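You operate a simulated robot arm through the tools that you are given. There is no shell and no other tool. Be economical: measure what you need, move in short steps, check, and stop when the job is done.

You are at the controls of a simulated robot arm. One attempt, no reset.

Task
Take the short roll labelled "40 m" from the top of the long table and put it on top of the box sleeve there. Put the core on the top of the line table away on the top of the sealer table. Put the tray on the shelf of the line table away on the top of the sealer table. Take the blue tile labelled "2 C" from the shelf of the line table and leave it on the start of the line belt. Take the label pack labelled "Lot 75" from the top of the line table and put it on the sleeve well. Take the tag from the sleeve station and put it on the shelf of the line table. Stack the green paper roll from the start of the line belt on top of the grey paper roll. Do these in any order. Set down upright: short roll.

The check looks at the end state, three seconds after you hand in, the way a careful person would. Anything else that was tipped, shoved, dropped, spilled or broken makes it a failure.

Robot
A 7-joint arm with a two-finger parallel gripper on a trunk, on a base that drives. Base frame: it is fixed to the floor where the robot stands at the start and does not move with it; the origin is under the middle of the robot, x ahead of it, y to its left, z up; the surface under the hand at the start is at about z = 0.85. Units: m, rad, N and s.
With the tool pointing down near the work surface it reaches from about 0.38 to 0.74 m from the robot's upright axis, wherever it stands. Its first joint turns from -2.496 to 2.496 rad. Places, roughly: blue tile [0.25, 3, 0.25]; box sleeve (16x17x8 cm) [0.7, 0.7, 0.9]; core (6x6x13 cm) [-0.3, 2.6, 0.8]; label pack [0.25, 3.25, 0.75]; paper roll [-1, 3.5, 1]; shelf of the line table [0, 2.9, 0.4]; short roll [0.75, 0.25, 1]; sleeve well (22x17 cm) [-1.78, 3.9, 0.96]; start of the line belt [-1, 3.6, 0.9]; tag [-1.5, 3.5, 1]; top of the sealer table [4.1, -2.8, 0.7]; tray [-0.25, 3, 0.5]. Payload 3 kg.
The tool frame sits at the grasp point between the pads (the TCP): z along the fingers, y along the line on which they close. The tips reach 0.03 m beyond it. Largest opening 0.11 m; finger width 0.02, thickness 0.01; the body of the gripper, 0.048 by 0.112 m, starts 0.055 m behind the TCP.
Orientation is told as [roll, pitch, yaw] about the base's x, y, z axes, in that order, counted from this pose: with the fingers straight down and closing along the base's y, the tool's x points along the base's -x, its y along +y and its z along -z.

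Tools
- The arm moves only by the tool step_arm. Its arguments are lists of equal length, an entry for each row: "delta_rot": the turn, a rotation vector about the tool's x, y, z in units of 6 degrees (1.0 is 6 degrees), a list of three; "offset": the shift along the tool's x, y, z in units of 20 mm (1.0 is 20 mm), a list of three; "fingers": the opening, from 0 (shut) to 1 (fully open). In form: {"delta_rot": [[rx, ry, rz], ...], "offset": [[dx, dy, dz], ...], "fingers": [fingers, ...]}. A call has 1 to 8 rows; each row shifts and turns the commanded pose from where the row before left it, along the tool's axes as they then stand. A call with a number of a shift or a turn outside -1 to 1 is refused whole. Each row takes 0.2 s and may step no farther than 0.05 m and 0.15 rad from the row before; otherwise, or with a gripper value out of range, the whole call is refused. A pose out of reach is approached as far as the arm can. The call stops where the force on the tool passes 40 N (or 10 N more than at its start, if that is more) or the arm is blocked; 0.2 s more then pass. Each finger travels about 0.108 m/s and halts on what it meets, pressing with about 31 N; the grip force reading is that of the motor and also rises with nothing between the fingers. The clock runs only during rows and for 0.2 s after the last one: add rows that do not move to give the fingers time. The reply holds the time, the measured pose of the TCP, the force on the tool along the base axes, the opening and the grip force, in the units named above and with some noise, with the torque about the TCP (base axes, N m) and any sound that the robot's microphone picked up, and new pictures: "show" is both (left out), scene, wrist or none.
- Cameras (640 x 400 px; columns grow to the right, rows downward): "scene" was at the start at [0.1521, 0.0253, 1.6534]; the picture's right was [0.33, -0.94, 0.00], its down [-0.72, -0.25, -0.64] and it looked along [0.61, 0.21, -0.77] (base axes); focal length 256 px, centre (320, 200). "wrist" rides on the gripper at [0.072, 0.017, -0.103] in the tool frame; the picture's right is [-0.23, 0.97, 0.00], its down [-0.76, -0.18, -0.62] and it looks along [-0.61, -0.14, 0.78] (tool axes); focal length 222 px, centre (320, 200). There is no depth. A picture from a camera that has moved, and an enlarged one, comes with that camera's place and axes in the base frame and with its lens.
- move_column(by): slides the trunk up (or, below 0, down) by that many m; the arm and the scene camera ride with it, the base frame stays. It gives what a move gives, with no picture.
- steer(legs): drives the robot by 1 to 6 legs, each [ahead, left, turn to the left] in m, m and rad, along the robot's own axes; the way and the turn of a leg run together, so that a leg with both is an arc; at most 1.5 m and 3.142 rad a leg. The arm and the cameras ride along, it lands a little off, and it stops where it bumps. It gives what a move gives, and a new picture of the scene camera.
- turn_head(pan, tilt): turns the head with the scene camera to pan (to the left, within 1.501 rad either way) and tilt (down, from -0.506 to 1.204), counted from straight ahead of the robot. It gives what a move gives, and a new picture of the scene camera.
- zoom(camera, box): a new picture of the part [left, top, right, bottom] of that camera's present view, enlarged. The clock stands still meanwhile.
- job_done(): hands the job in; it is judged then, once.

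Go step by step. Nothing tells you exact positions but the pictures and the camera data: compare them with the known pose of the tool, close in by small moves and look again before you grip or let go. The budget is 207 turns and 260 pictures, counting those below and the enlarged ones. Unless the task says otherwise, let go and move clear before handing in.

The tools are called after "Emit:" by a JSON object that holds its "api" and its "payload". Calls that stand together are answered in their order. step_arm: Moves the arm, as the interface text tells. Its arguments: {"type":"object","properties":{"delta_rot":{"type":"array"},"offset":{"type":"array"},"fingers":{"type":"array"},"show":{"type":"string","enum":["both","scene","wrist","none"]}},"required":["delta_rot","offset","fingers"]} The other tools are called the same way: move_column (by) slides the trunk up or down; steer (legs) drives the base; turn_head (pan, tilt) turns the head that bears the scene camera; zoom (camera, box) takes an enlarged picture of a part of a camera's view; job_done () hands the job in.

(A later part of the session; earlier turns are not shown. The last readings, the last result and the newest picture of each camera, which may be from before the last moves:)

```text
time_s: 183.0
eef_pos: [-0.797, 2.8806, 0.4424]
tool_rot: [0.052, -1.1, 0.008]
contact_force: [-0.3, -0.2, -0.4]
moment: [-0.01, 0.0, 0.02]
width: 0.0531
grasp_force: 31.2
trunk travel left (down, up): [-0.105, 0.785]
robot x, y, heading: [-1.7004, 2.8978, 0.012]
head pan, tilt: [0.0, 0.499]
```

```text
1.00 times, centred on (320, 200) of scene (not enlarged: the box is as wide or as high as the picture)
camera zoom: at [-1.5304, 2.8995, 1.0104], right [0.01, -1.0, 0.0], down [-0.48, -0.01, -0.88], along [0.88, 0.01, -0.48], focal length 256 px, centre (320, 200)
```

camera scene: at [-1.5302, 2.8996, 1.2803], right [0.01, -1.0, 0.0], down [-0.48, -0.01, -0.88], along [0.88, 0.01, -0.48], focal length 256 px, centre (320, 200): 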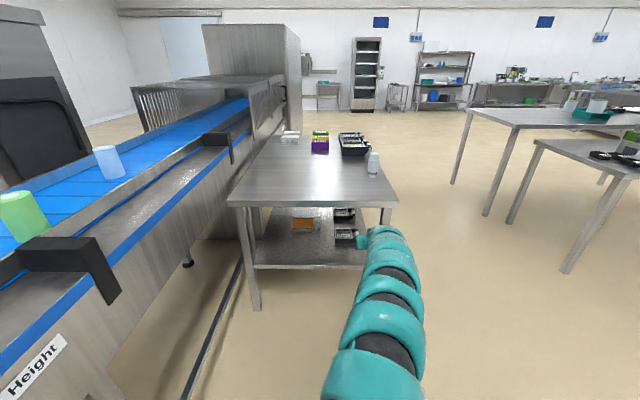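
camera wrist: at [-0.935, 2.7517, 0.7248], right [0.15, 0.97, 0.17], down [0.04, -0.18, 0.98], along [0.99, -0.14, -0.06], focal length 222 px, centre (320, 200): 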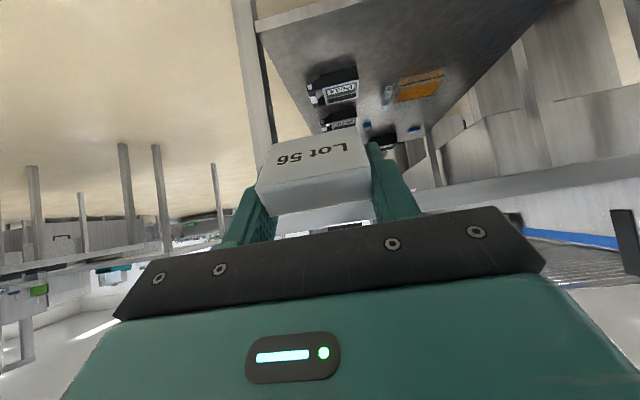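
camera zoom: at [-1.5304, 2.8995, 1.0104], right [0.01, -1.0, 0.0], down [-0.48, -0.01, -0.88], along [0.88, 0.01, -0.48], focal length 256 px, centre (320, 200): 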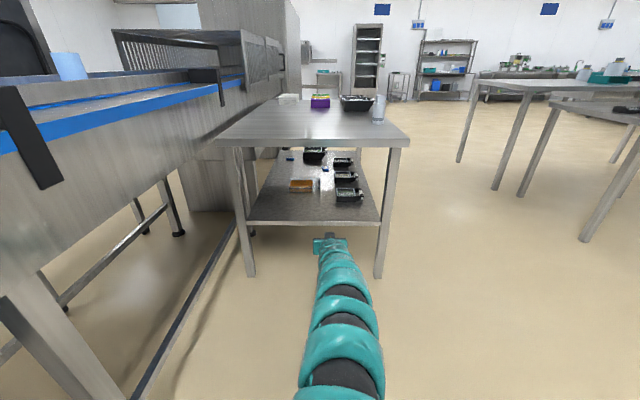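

Now drive forward so the tag is above the shelf's left end.

Emit:
{"api": "steer", "payload": {"legs": [[0.31, 0.05, 0]]}}

Emit:
{"api": "zoom", "payload": {"camera": "wrist", "box": [0, 0, 640, 400]}}

Emit:
{"api": "zoom", "payload": {"camera": "scene", "box": [210, 90, 430, 240]}}

```text
time_s: 185.1
eef_pos: [-0.4908, 2.9436, 0.4419]
tool_rot: [0.05, -1.099, 0.017]
contact_force: [0.1, -0.7, 0.4]
moment: [0.02, -0.01, 0.01]
width: 0.0535
grasp_force: 30.6
trunk travel left (down, up): [-0.105, 0.785]
robot x, y, heading: [-1.3934, 2.9564, 0.024]
head pan, tilt: [0.0, 0.499]
camera scene: at [-1.2257, 2.9559, 1.0103], right [0.02, -1.0, 0.0], down [-0.48, -0.01, -0.88], along [0.88, 0.02, -0.48], focal length 256 px, centre (320, 200)
```

scene: 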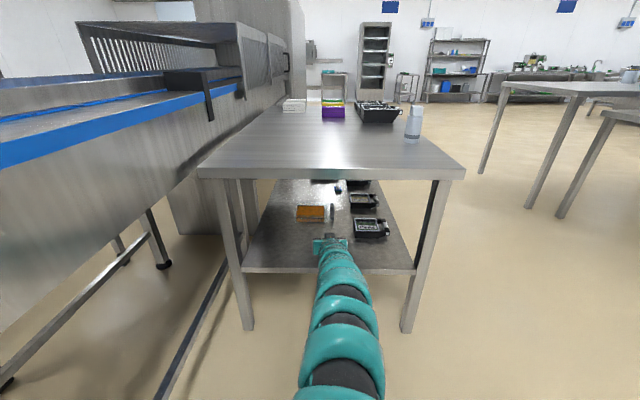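

```text
1.00 times, centred on (320, 200) of wrist (not enlarged: the box is as wide or as high as the picture)
camera zoom: at [-0.6183, 2.9528, 0.4229], right [0.04, 0.97, 0.23], down [-0.2, -0.21, 0.96], along [0.98, -0.08, 0.18], focal length 222 px, centre (320, 200)
```

zoom: 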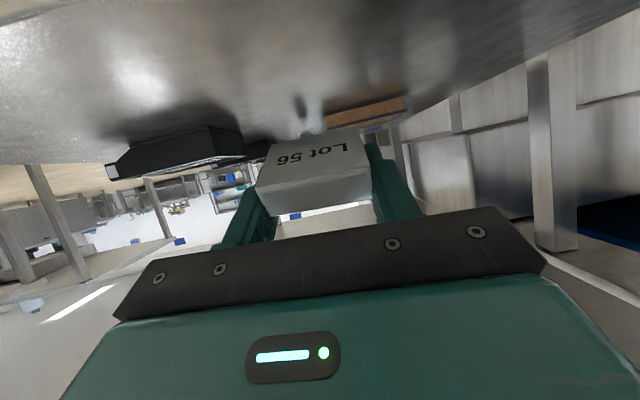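

```text
2.67 times, centred on (320, 165) of scene
camera zoom: at [-1.2257, 2.9559, 1.0103], right [0.02, -1.0, 0.0], down [-0.48, -0.01, -0.88], along [0.88, 0.02, -0.48], focal length 683 px, centre (320, 293)
```

zoom: 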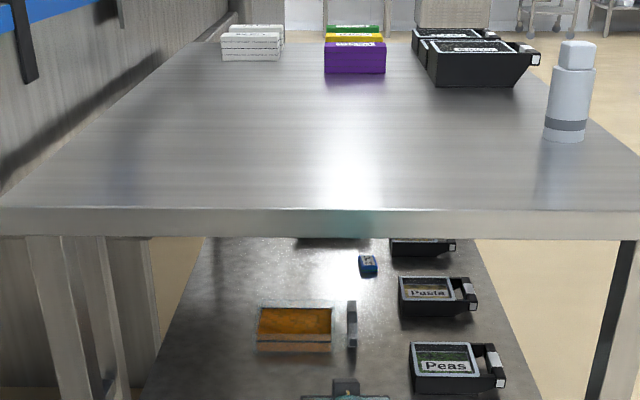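

Positioned over the shelf edge. Lowering gently with the trunk.

Emit:
{"api": "move_column", "payload": {"by": -0.045}}

Emit:
{"api": "move_column", "payload": {"by": -0.008}}

Emit:
{"api": "zoom", "payload": {"camera": "wrist", "box": [160, 50, 480, 250]}}

```text
time_s: 186.0
eef_pos: [-0.492, 2.944, 0.3959]
tool_rot: [0.051, -1.1, 0.018]
contact_force: [-0.7, -0.3, -0.1]
moment: [0.03, 0.0, -0.02]
width: 0.0532
grasp_force: 31.5
trunk travel left (down, up): [-0.06, 0.83]
robot x, y, heading: [-1.396, 2.9534, 0.019]
head pan, tilt: [0.0, 0.499]
```

```text
time_s: 186.6
eef_pos: [-0.491, 2.944, 0.3918]
tool_rot: [0.05, -1.102, 0.017]
contact_force: [3.3, -0.3, 13.9]
moment: [-0.34, -0.37, 0.06]
width: 0.0533
grasp_force: 30.9
trunk travel left (down, up): [-0.052, 0.838]
robot x, y, heading: [-1.3954, 2.9514, 0.026]
head pan, tilt: [0.0, 0.499]
```

```text
2.00 times, centred on (320, 150) of wrist
camera zoom: at [-0.618, 2.953, 0.3723], right [0.04, 0.97, 0.23], down [-0.2, -0.21, 0.96], along [0.98, -0.08, 0.19], focal length 444 px, centre (320, 300)
```

zoom: 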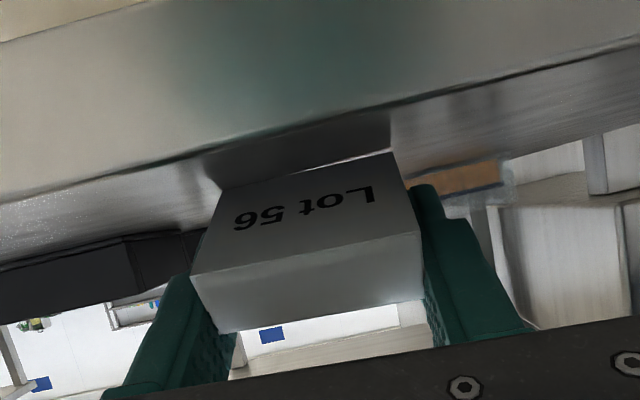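

Contact confirmed. I'll release gently and then back the base out.

Emit:
{"api": "step_arm", "payload": {"delta_rot": [[0, 0, 0], [0, 0, 0], [0, 0, 0], [0, 0, 0]], "offset": [[0, 0, 0], [0, 0, 0], [0, 0, 0], [0, 0, 0]], "fingers": [0.52, 0.6, 0.7, 0.7], "show": "wrist"}}

```text
time_s: 187.6
eef_pos: [-0.4908, 2.944, 0.3885]
tool_rot: [0.05, -1.101, 0.018]
contact_force: [0.7, -0.8, -0.1]
moment: [0.01, 0.0, 0.0]
width: 0.077
grasp_force: 0.0
trunk travel left (down, up): [-0.052, 0.838]
robot x, y, heading: [-1.4018, 2.9506, 0.022]
head pan, tilt: [0.0, 0.499]
camera wrist: at [-0.6183, 2.9528, 0.3698], right [0.04, 0.97, 0.23], down [-0.2, -0.21, 0.96], along [0.98, -0.08, 0.18], focal length 222 px, centre (320, 200)
```

wrist: 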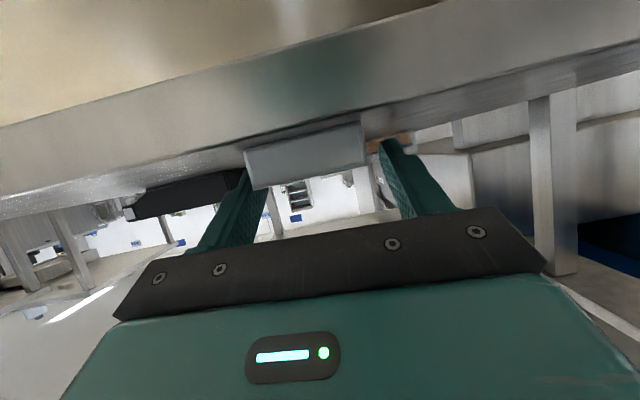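

The tag lies flat on the shelf. I'll back out, go around to the front of the line table, and look for the tile labelled 2 C.

Emit:
{"api": "move_column", "payload": {"by": 0.05}}

Emit:
{"api": "steer", "payload": {"legs": [[-0.35, 0, 0], [0, -1.42, 0], [0, 0, 1.55], [0, -1.5, 0], [0, -0.3, 0]]}}

Emit:
{"api": "turn_head", "payload": {"pan": 0.0, "tilt": 0.4}}

Emit:
{"api": "zoom", "payload": {"camera": "scene", "box": [180, 130, 460, 310]}}

```text
time_s: 188.5
eef_pos: [-0.4928, 2.9433, 0.4378]
tool_rot: [0.052, -1.1, 0.018]
contact_force: [-0.2, -0.3, 0.5]
moment: [-0.01, 0.01, 0.0]
width: 0.077
grasp_force: 0.1
trunk travel left (down, up): [-0.102, 0.788]
robot x, y, heading: [-1.3937, 2.9494, 0.023]
head pan, tilt: [0.0, 0.499]
```

```text
time_s: 208.8
eef_pos: [-0.0567, 2.4241, 0.4392]
tool_rot: [0.053, -1.099, 1.433]
contact_force: [0.2, -0.1, -0.5]
moment: [-0.02, 0.01, 0.02]
width: 0.0769
grasp_force: 0.0
trunk travel left (down, up): [-0.102, 0.788]
robot x, y, heading: [-0.2021, 1.5325, 1.432]
head pan, tilt: [0.0, 0.499]
stopped in leg 5: the robot was blocked; the commanded pose is now the measured one
camera scene: at [-0.1803, 1.7012, 1.0073], right [0.99, -0.14, 0.0], down [-0.07, -0.47, -0.88], along [0.12, 0.87, -0.48], focal length 256 px, centre (320, 200)
```

scene: 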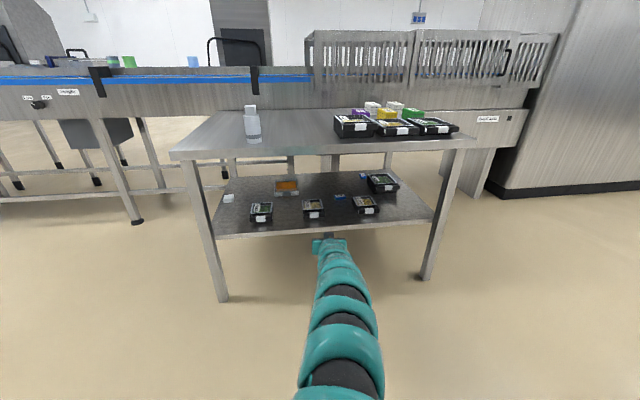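

```text
time_s: 209.4
eef_pos: [-0.0561, 2.4256, 0.4392]
tool_rot: [0.052, -1.1, 1.433]
contact_force: [0.2, -0.2, 0.1]
moment: [0.02, 0.03, 0.0]
width: 0.0769
grasp_force: 0.2
trunk travel left (down, up): [-0.102, 0.788]
robot x, y, heading: [-0.2043, 1.5298, 1.439]
head pan, tilt: [0.0, 0.4]
camera scene: at [-0.1801, 1.7028, 1.0164], right [0.99, -0.14, 0.0], down [-0.05, -0.39, -0.92], along [0.12, 0.91, -0.39], focal length 256 px, centre (320, 200)
```

scene: 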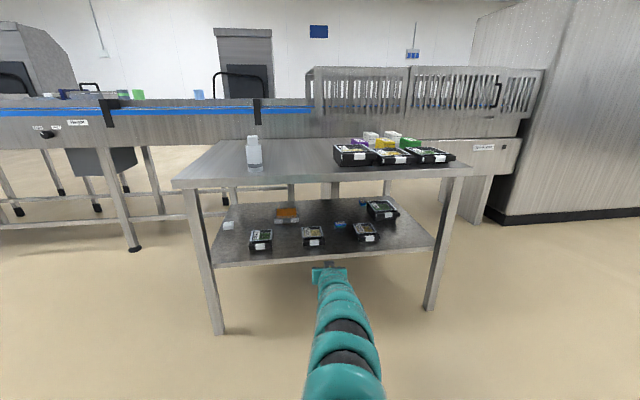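

```text
2.22 times, centred on (320, 220) of scene
camera zoom: at [-0.1801, 1.7028, 1.0164], right [0.99, -0.14, 0.0], down [-0.05, -0.39, -0.92], along [0.12, 0.91, -0.39], focal length 569 px, centre (320, 156)
```

zoom: 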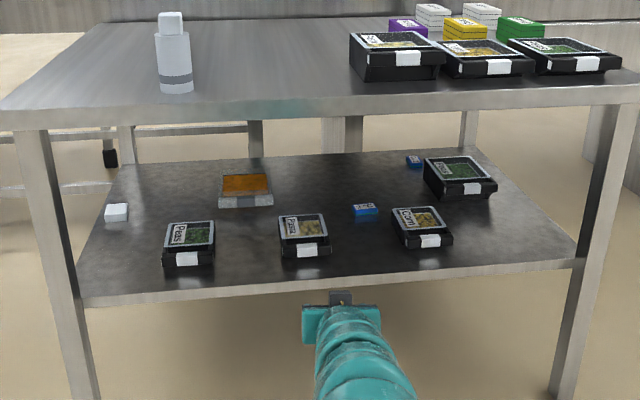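

I was stopped by a bump, probably the small table's corner, so I'll check that after. First I'll zoom on the tiles.

Emit:
{"api": "zoom", "payload": {"camera": "scene", "box": [325, 185, 405, 235]}}

Emit:
{"api": "turn_head", "payload": {"pan": -1.45, "tilt": 0.7}}

```text
8.00 times, centred on (365, 210) of scene
camera zoom: at [-0.1801, 1.7028, 1.0164], right [0.99, -0.14, 0.0], down [-0.05, -0.39, -0.92], along [0.12, 0.91, -0.39], focal length 2048 px, centre (-40, 120)
```

zoom: 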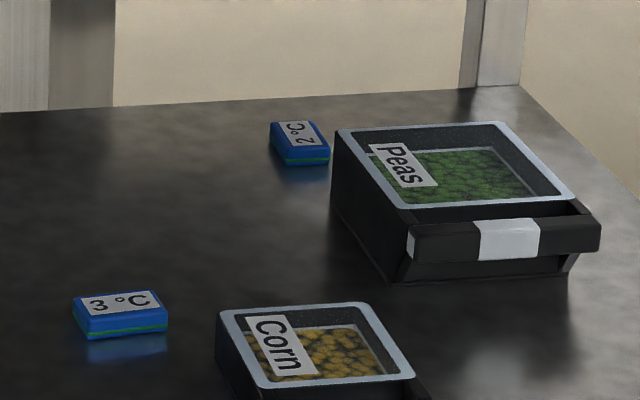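

```text
time_s: 211.0
eef_pos: [-0.0549, 2.4245, 0.4378]
tool_rot: [0.051, -1.1, 1.432]
contact_force: [0.0, 0.0, -0.1]
moment: [0.0, -0.01, -0.01]
width: 0.077
grasp_force: 0.0
trunk travel left (down, up): [-0.102, 0.788]
robot x, y, heading: [-0.2032, 1.5297, 1.435]
head pan, tilt: [-1.45, 0.7]
camera scene: at [-0.1077, 1.6098, 0.9896], right [-0.01, -1.0, 0.0], down [-0.64, 0.01, -0.77], along [0.76, -0.01, -0.64], focal length 256 px, centre (320, 200)
```

scene: 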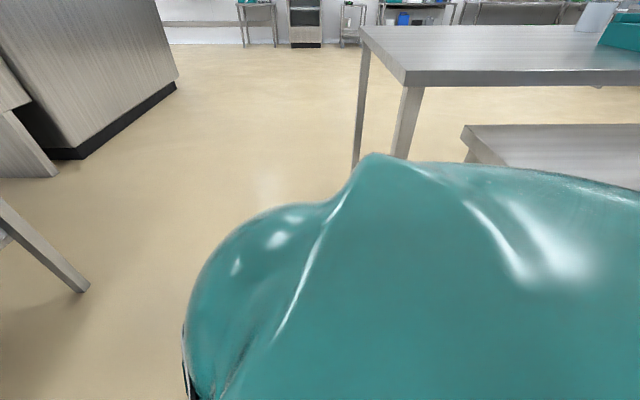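

"2 °C" is the far tile beside the rear-right "Peas" tray, near (0.28, 3.13). It is best reached from the table's right side, so I'll raise the trunk for safe travel and go around.

Emit:
{"api": "move_column", "payload": {"by": 0.4}}

Emit:
{"api": "move_column", "payload": {"by": 0.3}}

Emit:
{"api": "steer", "payload": {"legs": [[0.35, 0, 0.136], [0, -1.4, 0], [0, -0.45, 0], [0, 0, 1.571], [0, -1.0, 0]]}}

Emit:
{"api": "turn_head", "payload": {"pan": 0.0, "tilt": 0.7}}

```text
time_s: 214.8
eef_pos: [-0.0542, 2.4238, 0.839]
tool_rot: [0.052, -1.099, 1.433]
contact_force: [0.0, 0.5, 1.0]
moment: [0.01, 0.01, -0.02]
width: 0.0769
grasp_force: 0.1
trunk travel left (down, up): [-0.502, 0.388]
robot x, y, heading: [-0.199, 1.5332, 1.436]
head pan, tilt: [-1.45, 0.7]
```

```text
time_s: 217.8
eef_pos: [-0.0544, 2.4248, 1.1392]
tool_rot: [0.052, -1.099, 1.432]
contact_force: [0.3, 0.1, -0.4]
moment: [0.01, 0.02, -0.01]
width: 0.0769
grasp_force: 0.1
trunk travel left (down, up): [-0.802, 0.088]
robot x, y, heading: [-0.2044, 1.5297, 1.433]
head pan, tilt: [-1.45, 0.7]
```

```text
time_s: 237.4
eef_pos: [0.754, 2.923, 1.1396]
tool_rot: [0.055, -1.101, -3.131]
contact_force: [-0.1, 0.3, 0.3]
moment: [-0.04, -0.01, 0.05]
width: 0.077
grasp_force: 0.1
trunk travel left (down, up): [-0.802, 0.088]
robot x, y, heading: [1.6549, 2.9107, -3.13]
head pan, tilt: [-1.45, 0.7]
camera scene: at [1.5665, 2.9924, 1.6896], right [0.99, 0.13, 0.0], down [0.09, -0.64, -0.76], along [-0.1, 0.76, -0.64], focal length 256 px, centre (320, 200)
```

scene: 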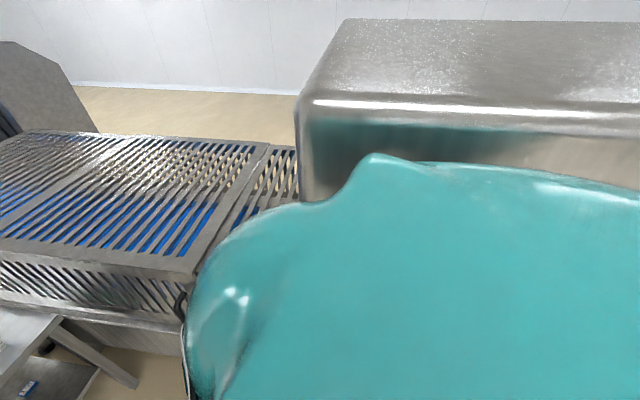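

```text
time_s: 239.0
eef_pos: [0.755, 2.9235, 1.1384]
tool_rot: [0.052, -1.1, -3.133]
contact_force: [0.1, 0.6, 0.9]
moment: [0.0, -0.01, -0.02]
width: 0.077
grasp_force: 0.0
trunk travel left (down, up): [-0.802, 0.088]
robot x, y, heading: [1.6595, 2.9112, -3.134]
head pan, tilt: [0.0, 0.7]
camera scene: at [1.4928, 2.9068, 1.6896], right [-0.01, 1.0, 0.0], down [0.64, 0.01, -0.76], along [-0.76, -0.01, -0.64], focal length 256 px, centre (320, 200)
```

scene: 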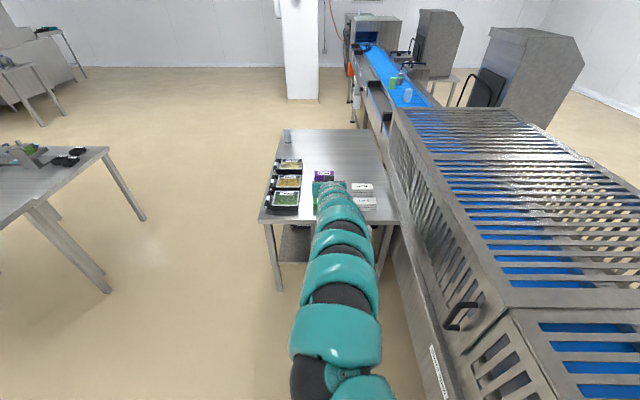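

Clear of the table by about 19 cm. Lowering the trunk to shelf level.

Emit:
{"api": "move_column", "payload": {"by": -0.4}}

Emit:
{"api": "move_column", "payload": {"by": -0.27}}

Emit:
{"api": "zoom", "payload": {"camera": "wrist", "box": [0, 0, 640, 400]}}

Emit:
{"api": "zoom", "payload": {"camera": "scene", "box": [160, 100, 480, 300]}}

```text
time_s: 242.8
eef_pos: [0.7548, 2.9231, 0.7392]
tool_rot: [0.052, -1.099, -3.131]
contact_force: [-0.1, -0.2, 0.7]
moment: [0.0, -0.05, -0.03]
width: 0.0768
grasp_force: 0.0
trunk travel left (down, up): [-0.402, 0.488]
robot x, y, heading: [1.6604, 2.9101, -3.13]
head pan, tilt: [0.0, 0.7]
```

```text
time_s: 245.6
eef_pos: [0.7546, 2.9243, 0.4691]
tool_rot: [0.056, -1.099, -3.131]
contact_force: [0.6, -0.5, -0.4]
moment: [-0.01, 0.0, 0.01]
width: 0.0771
grasp_force: 0.0
trunk travel left (down, up): [-0.132, 0.758]
robot x, y, heading: [1.6602, 2.9069, -3.133]
head pan, tilt: [0.0, 0.7]
```

```text
1.00 times, centred on (320, 200) of wrist (not enlarged: the box is as wide or as high as the picture)
camera zoom: at [0.8794, 2.9126, 0.4501], right [-0.05, -0.97, 0.23], down [0.2, 0.21, 0.96], along [-0.98, 0.09, 0.18], focal length 222 px, centre (320, 200)
```

zoom: 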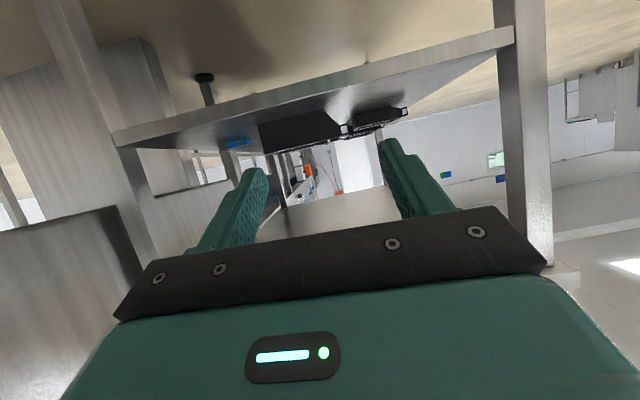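

```text
2.00 times, centred on (320, 200) of scene
camera zoom: at [1.4929, 2.9067, 1.0197], right [-0.01, 1.0, 0.0], down [0.64, 0.01, -0.76], along [-0.76, -0.01, -0.64], focal length 512 px, centre (320, 200)
```

zoom: 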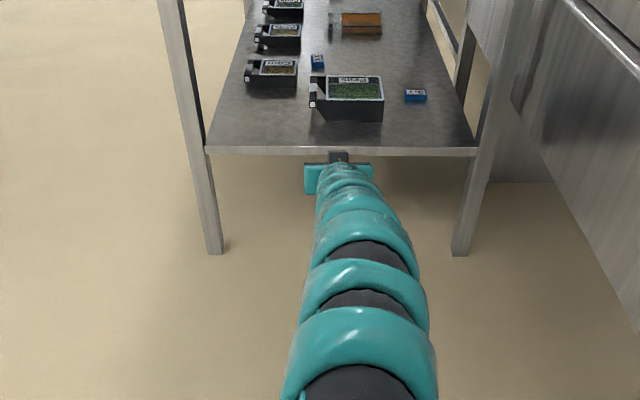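

The 2 °C tile is right of the Peas tray in this view. Zooming to measure.

Emit:
{"api": "zoom", "payload": {"camera": "scene", "box": [310, 130, 390, 180]}}

Emit:
{"api": "zoom", "payload": {"camera": "wrist", "box": [190, 90, 350, 190]}}

```text
8.00 times, centred on (350, 155) of scene
camera zoom: at [1.4929, 2.9067, 1.0197], right [-0.01, 1.0, 0.0], down [0.64, 0.01, -0.76], along [-0.76, -0.01, -0.64], focal length 2048 px, centre (80, 560)
```

zoom: 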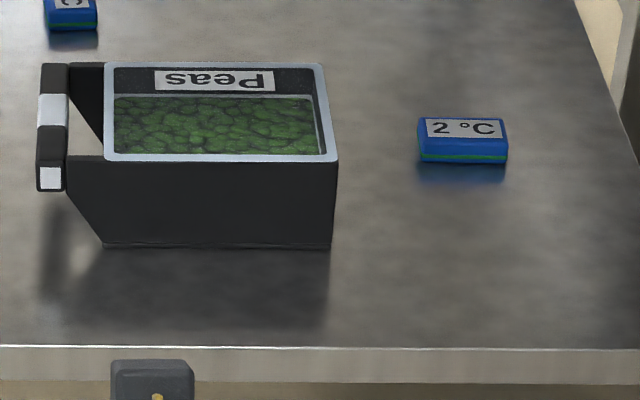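

```text
4.00 times, centred on (270, 140) of wrist
camera zoom: at [0.8794, 2.9126, 0.4501], right [-0.05, -0.97, 0.23], down [0.2, 0.21, 0.96], along [-0.98, 0.09, 0.18], focal length 888 px, centre (520, 440)
```

zoom: 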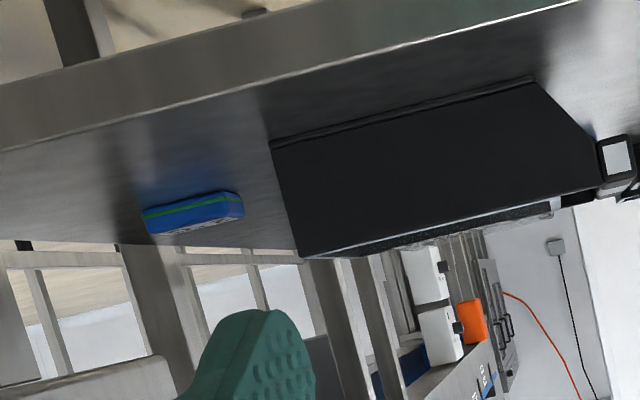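

Emit:
{"api": "zoom", "payload": {"camera": "scene", "box": [300, 165, 360, 205]}}

```text
10.00 times, centred on (330, 185) of scene
camera zoom: at [1.4929, 2.9067, 1.0197], right [-0.01, 1.0, 0.0], down [0.64, 0.01, -0.76], along [-0.76, -0.01, -0.64], focal length 2560 px, centre (220, 350)
```

zoom: 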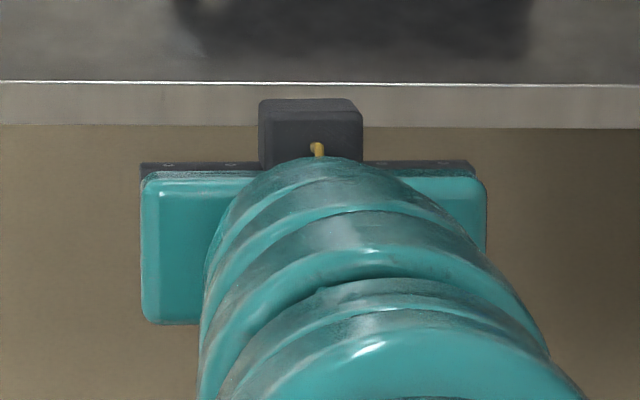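

The tile is at x 0.25–0.29, y 3.116–3.174, on the shelf at z 0.35. I'll shift the hand sideways, keep the base clear of the conveyor, then lower.

Emit:
{"api": "step_arm", "payload": {"delta_rot": [[0, 0, 0], [0, 0, 0], [0, 0, 0], [0, 0, 0], [0, 0, 0], [0, 0, 0], [0, 0, 0], [0, 0, 0]], "offset": [[0, -1, 0], [0, -1, 0], [0, -1, 0], [0, -1, 0], [0, -1, 0], [0, -1, 0], [0, -1, 0], [0, -1, 0]], "fingers": [0.85, 0.85, 0.85, 0.85, 0.85, 0.85, 0.85, 0.85], "show": "none"}}

Emit:
{"api": "move_column", "payload": {"by": -0.06}}

Emit:
{"api": "steer", "payload": {"legs": [[0.2, -0.06, 0]]}}

Emit:
{"api": "zoom", "payload": {"camera": "wrist", "box": [0, 0, 640, 400]}}

```text
time_s: 247.4
eef_pos: [0.7469, 3.0832, 0.4643]
tool_rot: [0.05, -1.099, -3.128]
contact_force: [-0.4, -0.3, -1.4]
moment: [-0.04, 0.0, 0.01]
width: 0.0934
grasp_force: 0.1
trunk travel left (down, up): [-0.132, 0.758]
robot x, y, heading: [1.6596, 2.9081, -3.129]
head pan, tilt: [0.0, 0.7]
```

```text
time_s: 248.4
eef_pos: [0.747, 3.0828, 0.405]
tool_rot: [0.053, -1.1, -3.13]
contact_force: [0.2, 0.4, -0.1]
moment: [0.0, -0.04, -0.02]
width: 0.0937
grasp_force: 0.1
trunk travel left (down, up): [-0.072, 0.818]
robot x, y, heading: [1.6585, 2.9076, -3.124]
head pan, tilt: [0.0, 0.7]
```

```text
time_s: 250.0
eef_pos: [0.541, 3.138, 0.4039]
tool_rot: [0.053, -1.099, -3.128]
contact_force: [0.3, 0.0, -0.2]
moment: [0.02, 0.0, -0.01]
width: 0.0936
grasp_force: 0.0
trunk travel left (down, up): [-0.072, 0.818]
robot x, y, heading: [1.4549, 2.9678, -3.125]
head pan, tilt: [0.0, 0.7]
camera scene: at [1.2879, 2.9625, 0.9596], right [-0.01, 1.0, 0.0], down [0.64, 0.01, -0.76], along [-0.76, -0.01, -0.64], focal length 256 px, centre (320, 200)
```

scene: 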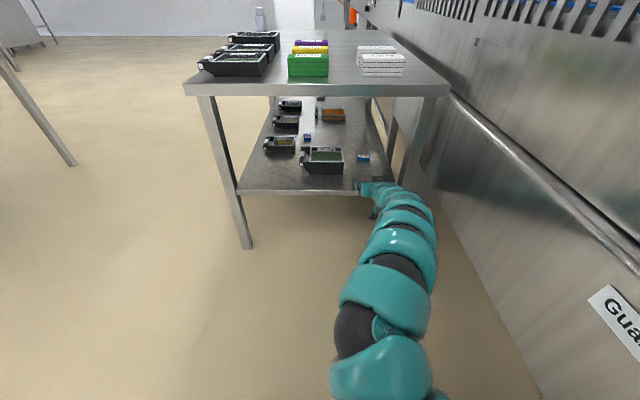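

```text
1.00 times, centred on (320, 200) of wrist (not enlarged: the box is as wide or as high as the picture)
camera zoom: at [0.6659, 3.1284, 0.3859], right [-0.05, -0.97, 0.23], down [0.2, 0.21, 0.96], along [-0.98, 0.09, 0.18], focal length 222 px, centre (320, 200)
```

zoom: 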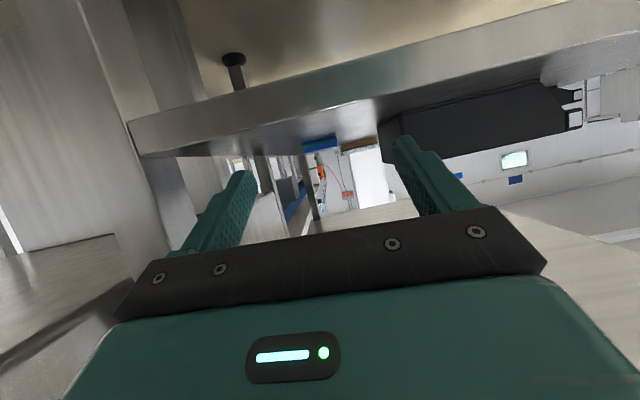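

The tile is centred in the gripper view. Driving forward.

Emit:
{"api": "steer", "payload": {"legs": [[0.18, -0.004, 0]]}}

Emit:
{"api": "zoom", "payload": {"camera": "wrist", "box": [160, 50, 480, 250]}}

Emit:
{"api": "zoom", "payload": {"camera": "scene", "box": [260, 80, 440, 200]}}

```text
time_s: 251.5
eef_pos: [0.3606, 3.1385, 0.4039]
tool_rot: [0.053, -1.099, -3.127]
contact_force: [-0.1, 0.7, 0.0]
moment: [0.02, -0.03, -0.04]
width: 0.0935
grasp_force: 0.0
trunk travel left (down, up): [-0.072, 0.818]
robot x, y, heading: [1.2727, 2.9645, -3.128]
head pan, tilt: [0.0, 0.7]
camera scene: at [1.1092, 2.9638, 0.9596], right [-0.01, 1.0, 0.0], down [0.64, 0.01, -0.76], along [-0.76, -0.01, -0.64], focal length 256 px, centre (320, 200)
```

scene: 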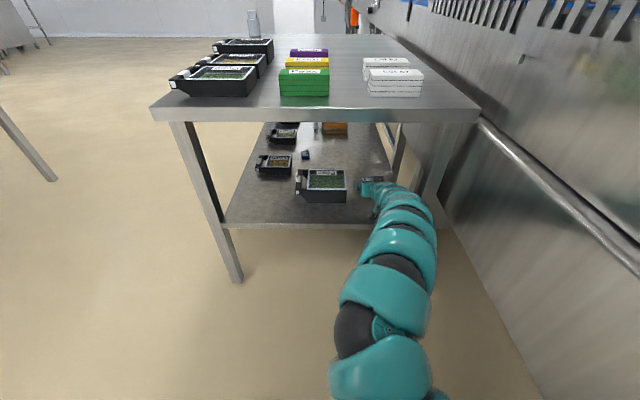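

```text
2.00 times, centred on (320, 150) of wrist
camera zoom: at [0.487, 3.1286, 0.386], right [-0.04, -0.97, 0.23], down [0.2, 0.21, 0.96], along [-0.98, 0.09, 0.18], focal length 444 px, centre (320, 300)
```

zoom: 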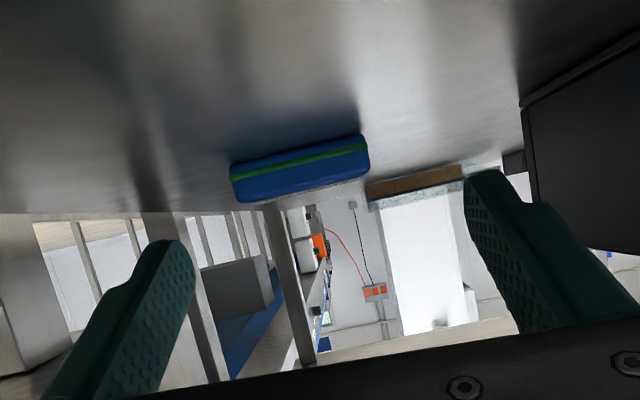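

```text
3.33 times, centred on (350, 140) of scene
camera zoom: at [1.1092, 2.9638, 0.9596], right [-0.01, 1.0, 0.0], down [0.64, 0.01, -0.76], along [-0.76, -0.01, -0.64], focal length 854 px, centre (220, 400)
```

zoom: 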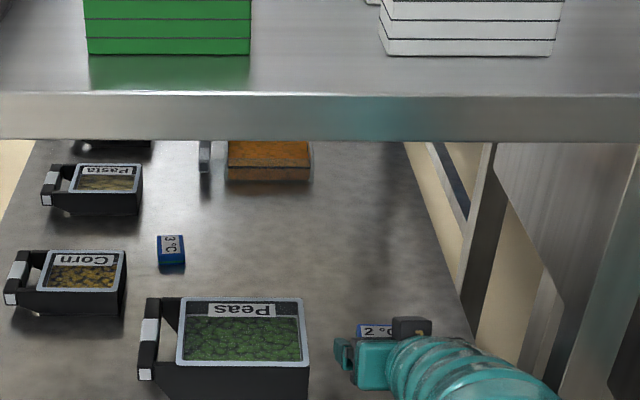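

Centred within 5 mm. Lower to grip height and advance the last 7 cm.

Emit:
{"api": "move_column", "payload": {"by": -0.026}}

Emit:
{"api": "steer", "payload": {"legs": [[0.068, -0.005, 0]]}}

Emit:
{"api": "zoom", "payload": {"camera": "wrist", "box": [160, 50, 480, 250]}}

```text
time_s: 252.0
eef_pos: [0.3605, 3.1397, 0.3987]
tool_rot: [0.057, -1.112, -3.136]
contact_force: [7.1, 1.8, 26.9]
moment: [-0.15, -4.34, 0.26]
width: 0.0936
grasp_force: 0.0
trunk travel left (down, up): [-0.058, 0.832]
robot x, y, heading: [1.2763, 2.9676, -3.125]
head pan, tilt: [0.0, 0.7]
stopped: the force on the tool passed its limit at 60 N (the readings are from after the stop); the commanded pose is now the measured one
```

```text
time_s: 253.2
eef_pos: [0.2899, 3.1423, 0.4001]
tool_rot: [0.06, -1.113, -3.138]
contact_force: [2.5, 0.4, 14.4]
moment: [-0.06, -2.3, 0.14]
width: 0.0937
grasp_force: 0.0
trunk travel left (down, up): [-0.058, 0.832]
robot x, y, heading: [1.2068, 2.9682, -3.13]
head pan, tilt: [0.0, 0.7]
stopped in leg 1: the force on the tool passed its limit at 60 N (the readings are from after the stop); the commanded pose is now the measured one
camera scene: at [1.0403, 2.9678, 0.9456], right [-0.01, 1.0, 0.0], down [0.64, 0.01, -0.77], along [-0.77, -0.01, -0.64], focal length 256 px, centre (320, 200)
```

scene: 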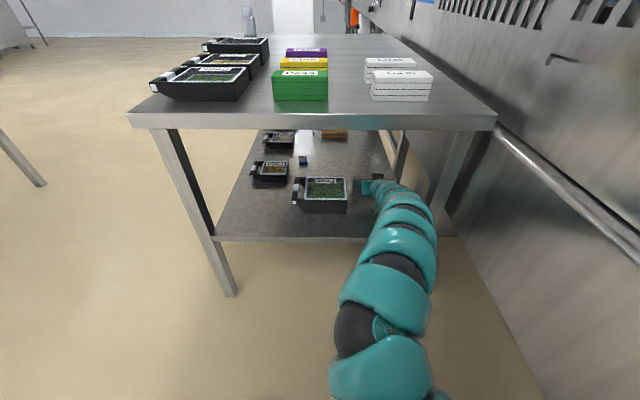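

```text
2.00 times, centred on (320, 150) of wrist
camera zoom: at [0.414, 3.132, 0.3792], right [-0.04, -0.97, 0.23], down [0.21, 0.22, 0.95], along [-0.98, 0.09, 0.2], focal length 444 px, centre (320, 300)
```

zoom: 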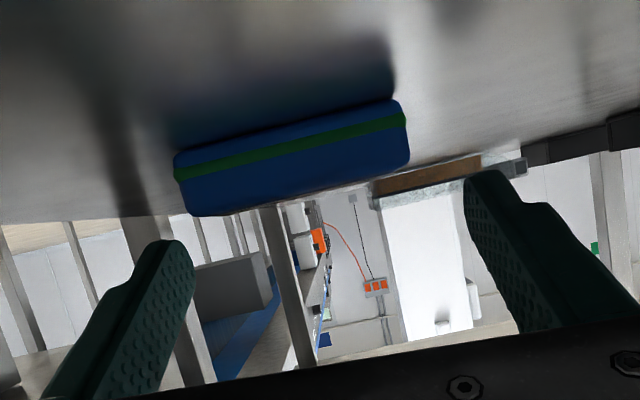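

The wrist camera housing touched the shelf, so I need a steeper pitch. I'll raise slightly and rotate the tool about 18–20° more downward.

Emit:
{"api": "move_column", "payload": {"by": 0.04}}

Emit:
{"api": "step_arm", "payload": {"delta_rot": [[0, 0.9, 0], [0, 0.9, 0], [0, 0.9, 0], [0, 0.8, 0]], "offset": [[0, 0, 0], [0, 0, 0], [0, 0, 0], [0, 0, 0]], "fingers": [0.85, 0.85, 0.85, 0.85], "show": "wrist"}}

```text
time_s: 254.1
eef_pos: [0.29, 3.1427, 0.4372]
tool_rot: [0.058, -1.109, -3.136]
contact_force: [-0.3, 0.6, -0.4]
moment: [0.03, 0.04, 0.03]
width: 0.0936
grasp_force: 0.1
trunk travel left (down, up): [-0.098, 0.792]
robot x, y, heading: [1.2037, 2.9724, -3.13]
head pan, tilt: [0.0, 0.7]
```

```text
time_s: 255.1
eef_pos: [0.29, 3.1427, 0.4372]
tool_rot: [0.034, -0.743, -3.107]
contact_force: [-0.3, -0.3, -0.3]
moment: [0.0, 0.02, 0.0]
width: 0.0935
grasp_force: 0.0
trunk travel left (down, up): [-0.098, 0.792]
robot x, y, heading: [1.2027, 2.9685, -3.124]
head pan, tilt: [0.0, 0.7]
camera wrist: at [0.4131, 3.1337, 0.4628], right [-0.11, -0.98, 0.18], down [-0.15, 0.19, 0.97], along [-0.98, 0.08, -0.17], focal length 222 px, centre (320, 200)
```

wrist: 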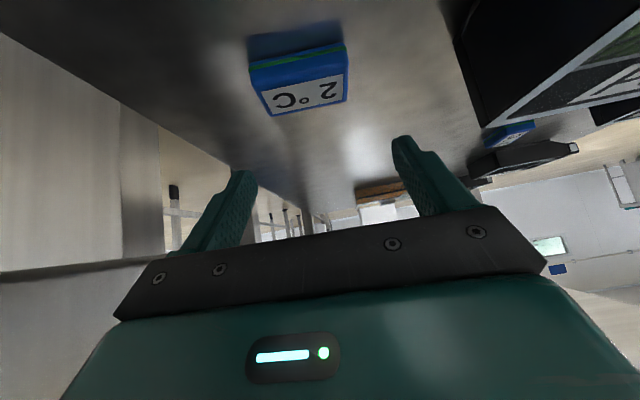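

Now the tile is clearly visible between the fingers. Lowering to grip height.

Emit:
{"api": "move_column", "payload": {"by": -0.04}}

Emit:
{"api": "move_column", "payload": {"by": -0.013}}

Emit:
{"api": "zoom", "payload": {"camera": "wrist", "box": [160, 50, 480, 250]}}

```text
time_s: 255.9
eef_pos: [0.29, 3.1435, 0.3971]
tool_rot: [0.036, -0.745, -3.107]
contact_force: [0.7, 0.1, 0.3]
moment: [0.01, 0.0, 0.0]
width: 0.0935
grasp_force: 0.0
trunk travel left (down, up): [-0.058, 0.832]
robot x, y, heading: [1.2045, 2.9703, -3.127]
head pan, tilt: [0.0, 0.7]
```

```text
time_s: 256.5
eef_pos: [0.2898, 3.1434, 0.3894]
tool_rot: [0.035, -0.752, -3.106]
contact_force: [9.9, -0.5, 24.4]
moment: [1.19, 0.08, -0.63]
width: 0.0924
grasp_force: 0.0
trunk travel left (down, up): [-0.045, 0.845]
robot x, y, heading: [1.206, 2.9735, -3.132]
head pan, tilt: [0.0, 0.7]
```

```text
2.00 times, centred on (320, 150) of wrist
camera zoom: at [0.4129, 3.1336, 0.4148], right [-0.11, -0.98, 0.18], down [-0.14, 0.19, 0.97], along [-0.98, 0.08, -0.16], focal length 444 px, centre (320, 300)
```

zoom: 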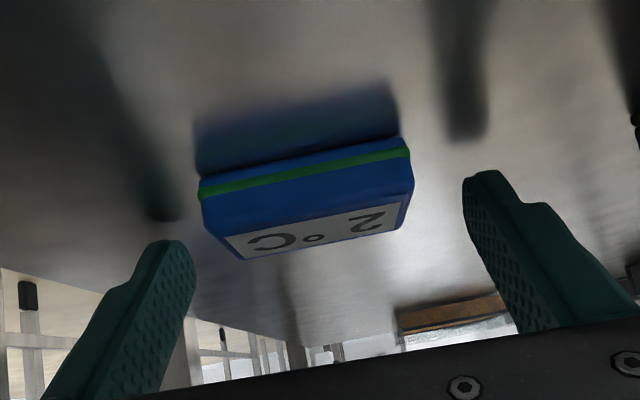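

A fingertip touched the shelf, so I'll raise 4 mm, shift 6 mm, and close.

Emit:
{"api": "move_column", "payload": {"by": 0.004}}

Emit:
{"api": "step_arm", "payload": {"delta_rot": [[0, 0, 0], [0, 0, 0], [0, 0, 0], [0, 0, 0], [0, 0, 0]], "offset": [[0, -0.3, 0], [0, 0, 0], [0, 0, 0], [0, 0, 0], [0, 0, 0]], "fingers": [0.85, 0.5, 0.35, 0.35, 0.35], "show": "wrist"}}

```text
time_s: 257.0
eef_pos: [0.2912, 3.1417, 0.3898]
tool_rot: [0.036, -0.746, -3.108]
contact_force: [-4.1, 1.1, 13.5]
moment: [0.7, 0.33, 0.18]
width: 0.0942
grasp_force: 0.2
trunk travel left (down, up): [-0.049, 0.841]
robot x, y, heading: [1.2039, 2.9703, -3.124]
head pan, tilt: [0.0, 0.7]
```

```text
time_s: 258.2
eef_pos: [0.2897, 3.1479, 0.3897]
tool_rot: [0.037, -0.745, -3.107]
contact_force: [2.4, 4.3, 9.9]
moment: [0.44, 0.08, -0.11]
width: 0.0553
grasp_force: 31.1
trunk travel left (down, up): [-0.049, 0.841]
robot x, y, heading: [1.203, 2.9697, -3.129]
head pan, tilt: [0.0, 0.7]
camera wrist: at [0.4133, 3.1393, 0.4154], right [-0.11, -0.98, 0.18], down [-0.15, 0.19, 0.97], along [-0.98, 0.08, -0.17], focal length 222 px, centre (320, 200)
```

wrist: 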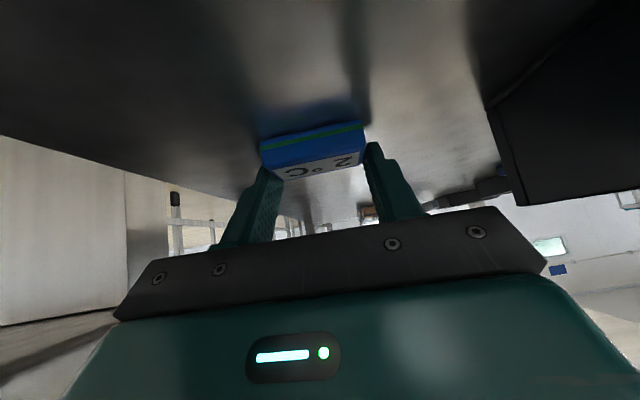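

Gripped at 5.5 cm. Lifting slightly and backing out.

Emit:
{"api": "move_column", "payload": {"by": 0.04}}

Emit:
{"api": "steer", "payload": {"legs": [[-0.45, 0.02, 0]]}}

Emit:
{"api": "zoom", "payload": {"camera": "wrist", "box": [160, 50, 480, 250]}}

```text
time_s: 259.1
eef_pos: [0.2889, 3.1489, 0.4285]
tool_rot: [0.036, -0.743, -3.106]
contact_force: [-0.1, 0.3, -0.3]
moment: [0.0, -0.01, -0.01]
width: 0.0551
grasp_force: 31.1
trunk travel left (down, up): [-0.089, 0.801]
robot x, y, heading: [1.2062, 2.9722, -3.125]
head pan, tilt: [0.0, 0.7]
```

```text
time_s: 261.8
eef_pos: [0.7413, 3.1347, 0.4278]
tool_rot: [0.036, -0.743, -3.108]
contact_force: [0.0, -0.1, 0.5]
moment: [0.0, 0.0, -0.01]
width: 0.0551
grasp_force: 30.5
trunk travel left (down, up): [-0.089, 0.801]
robot x, y, heading: [1.6583, 2.9594, -3.125]
head pan, tilt: [0.0, 0.7]
camera scene: at [1.4918, 2.9547, 0.9766], right [-0.01, 1.0, 0.0], down [0.64, 0.01, -0.76], along [-0.76, -0.01, -0.64], focal length 256 px, centre (320, 200)
```

scene: 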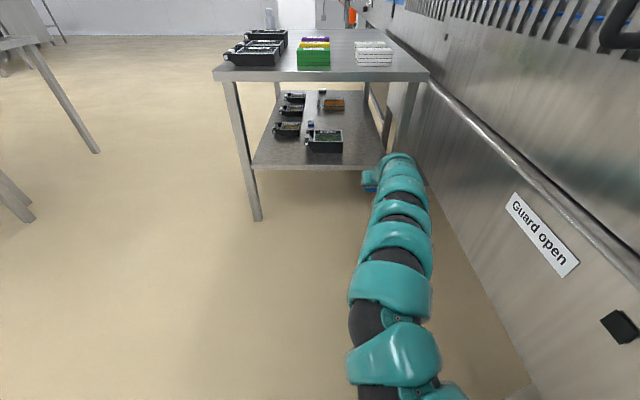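

```text
2.00 times, centred on (320, 150) of wrist
camera zoom: at [0.8657, 3.1261, 0.4545], right [-0.11, -0.98, 0.18], down [-0.15, 0.2, 0.97], along [-0.98, 0.08, -0.17], focal length 444 px, centre (320, 300)
```

zoom: 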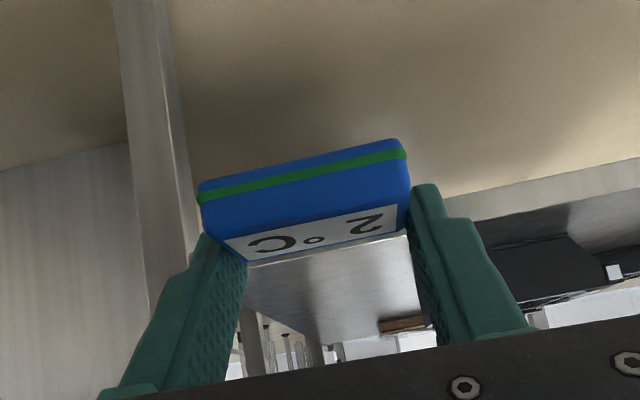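

The tile is secure. Raising the trunk and driving round to the front of the belt start.

Emit:
{"api": "move_column", "payload": {"by": 0.4}}

Emit:
{"api": "move_column", "payload": {"by": 0.29}}

Emit:
{"api": "steer", "payload": {"legs": [[0, 1.1, 0], [1.4, 0, 0], [1.36, 0, 0], [0, 0, -1.588], [0.4, 0, 0]]}}

Emit:
{"api": "turn_head", "payload": {"pan": 0.0, "tilt": 0.7}}

```text
time_s: 265.6
eef_pos: [0.7421, 3.1356, 0.8278]
tool_rot: [0.037, -0.742, -3.107]
contact_force: [0.5, 0.5, -0.7]
moment: [-0.04, -0.03, -0.03]
width: 0.0549
grasp_force: 31.0
trunk travel left (down, up): [-0.489, 0.401]
robot x, y, heading: [1.6571, 2.9593, -3.127]
head pan, tilt: [0.0, 0.7]
```

```text
time_s: 268.5
eef_pos: [0.7422, 3.1357, 1.1193]
tool_rot: [0.036, -0.743, -3.108]
contact_force: [-0.1, 0.4, -0.4]
moment: [-0.01, 0.02, 0.03]
width: 0.0545
grasp_force: 31.2
trunk travel left (down, up): [-0.779, 0.111]
robot x, y, heading: [1.654, 2.9568, -3.122]
head pan, tilt: [0.0, 0.7]
```

```text
time_s: 293.4
eef_pos: [-0.8563, 3.1806, 1.1173]
tool_rot: [0.036, -0.743, 1.521]
contact_force: [-0.1, -0.3, -0.9]
moment: [0.03, -0.03, -0.03]
width: 0.0547
grasp_force: 31.1
trunk travel left (down, up): [-0.779, 0.111]
robot x, y, heading: [-1.1119, 2.285, 1.502]
head pan, tilt: [0.0, 0.7]
camera scene: at [-1.1002, 2.4496, 1.6665], right [1.0, -0.07, 0.0], down [-0.05, -0.64, -0.76], along [0.05, 0.76, -0.64], focal length 256 px, centre (320, 200)
```

scene: 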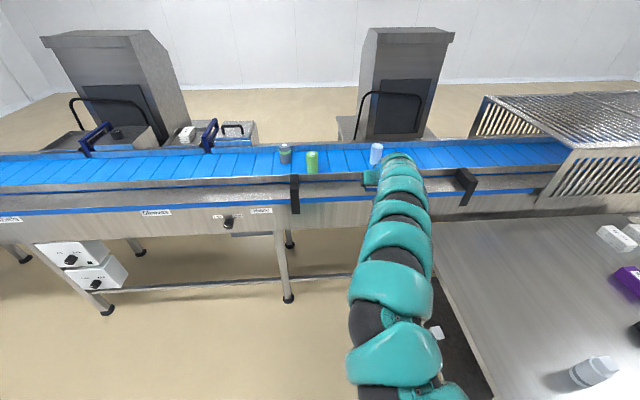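

```text
time_s: 293.9
eef_pos: [-0.8562, 3.1816, 1.1184]
tool_rot: [0.038, -0.745, 1.521]
contact_force: [0.0, -0.1, -1.4]
moment: [-0.01, -0.01, 0.0]
width: 0.0543
grasp_force: 30.9
trunk travel left (down, up): [-0.779, 0.111]
robot x, y, heading: [-1.1106, 2.2836, 1.499]
head pan, tilt: [0.0, 0.7]
camera scene: at [-1.1003, 2.4486, 1.6666], right [1.0, -0.07, 0.0], down [-0.05, -0.64, -0.76], along [0.05, 0.76, -0.64], focal length 256 px, centre (320, 200)
```

scene: 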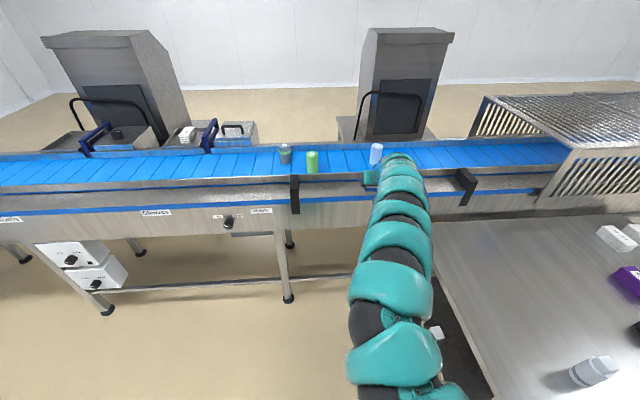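

Emit:
{"api": "zoom", "payload": {"camera": "scene", "box": [260, 120, 420, 220]}}

```text
4.00 times, centred on (340, 170) of scene
camera zoom: at [-1.1003, 2.4486, 1.6666], right [1.0, -0.07, 0.0], down [-0.05, -0.64, -0.76], along [0.05, 0.76, -0.64], focal length 1024 px, centre (240, 320)
```

zoom: 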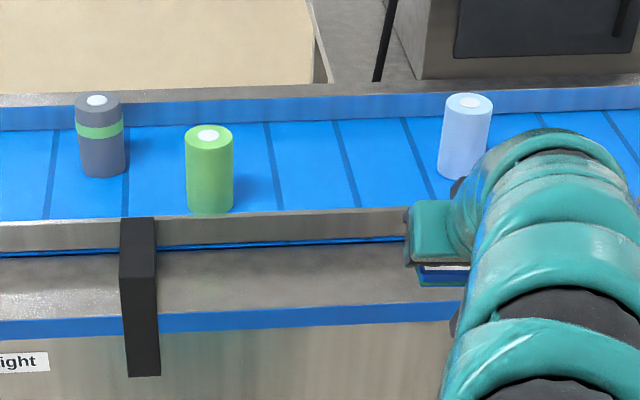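

Light-blue roll at (-0.71, 3.64), green at (-1.065, 3.577), grey at (-1.21, 3.68). I'll place the tile at about x=-0.89, y=3.64.

Emit:
{"api": "steer", "payload": {"legs": [[0.436, 0.066, 0]]}}

Emit:
{"api": "move_column", "payload": {"by": -0.12}}

Emit:
{"api": "zoom", "payload": {"camera": "wrist", "box": [0, 0, 640, 400]}}

Emit:
{"api": "zoom", "payload": {"camera": "scene", "box": [240, 100, 440, 225]}}

```text
time_s: 296.6
eef_pos: [-0.892, 3.6188, 1.1176]
tool_rot: [0.036, -0.744, 1.521]
contact_force: [0.0, 0.6, -0.8]
moment: [0.01, -0.02, 0.0]
width: 0.0548
grasp_force: 30.8
trunk travel left (down, up): [-0.779, 0.111]
robot x, y, heading: [-1.1444, 2.7228, 1.504]
head pan, tilt: [0.0, 0.7]
camera scene: at [-1.1353, 2.887, 1.6665], right [1.0, -0.07, 0.0], down [-0.04, -0.64, -0.76], along [0.05, 0.76, -0.64], focal length 256 px, centre (320, 200)
```

scene: 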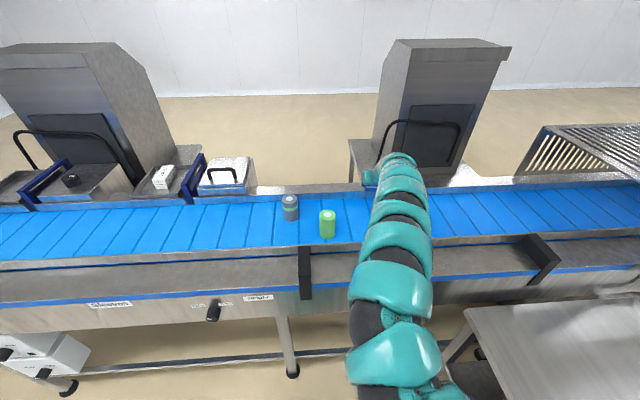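

```text
time_s: 298.1
eef_pos: [-0.892, 3.619, 0.9993]
tool_rot: [0.036, -0.744, 1.522]
contact_force: [-0.3, -0.9, -0.2]
moment: [-0.04, 0.0, 0.0]
width: 0.0547
grasp_force: 31.2
trunk travel left (down, up): [-0.659, 0.231]
robot x, y, heading: [-1.1463, 2.7208, 1.502]
head pan, tilt: [0.0, 0.7]
```

```text
1.00 times, centred on (320, 200) of wrist (not enlarged: the box is as wide or as high as the picture)
camera zoom: at [-0.9124, 3.4953, 1.0247], right [-0.96, 0.19, 0.18], down [0.21, 0.13, 0.97], along [0.16, 0.97, -0.17], focal length 222 px, centre (320, 200)
```

zoom: 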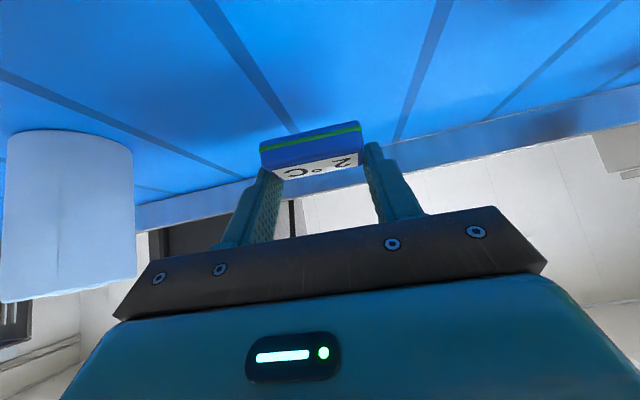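

```text
3.20 times, centred on (340, 162) of scene
camera zoom: at [-1.1353, 2.8858, 1.5467], right [1.0, -0.07, 0.0], down [-0.04, -0.64, -0.76], along [0.05, 0.76, -0.64], focal length 819 px, centre (256, 320)
```

zoom: 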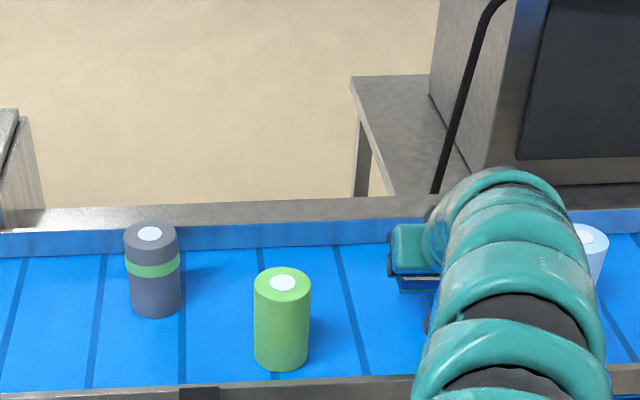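

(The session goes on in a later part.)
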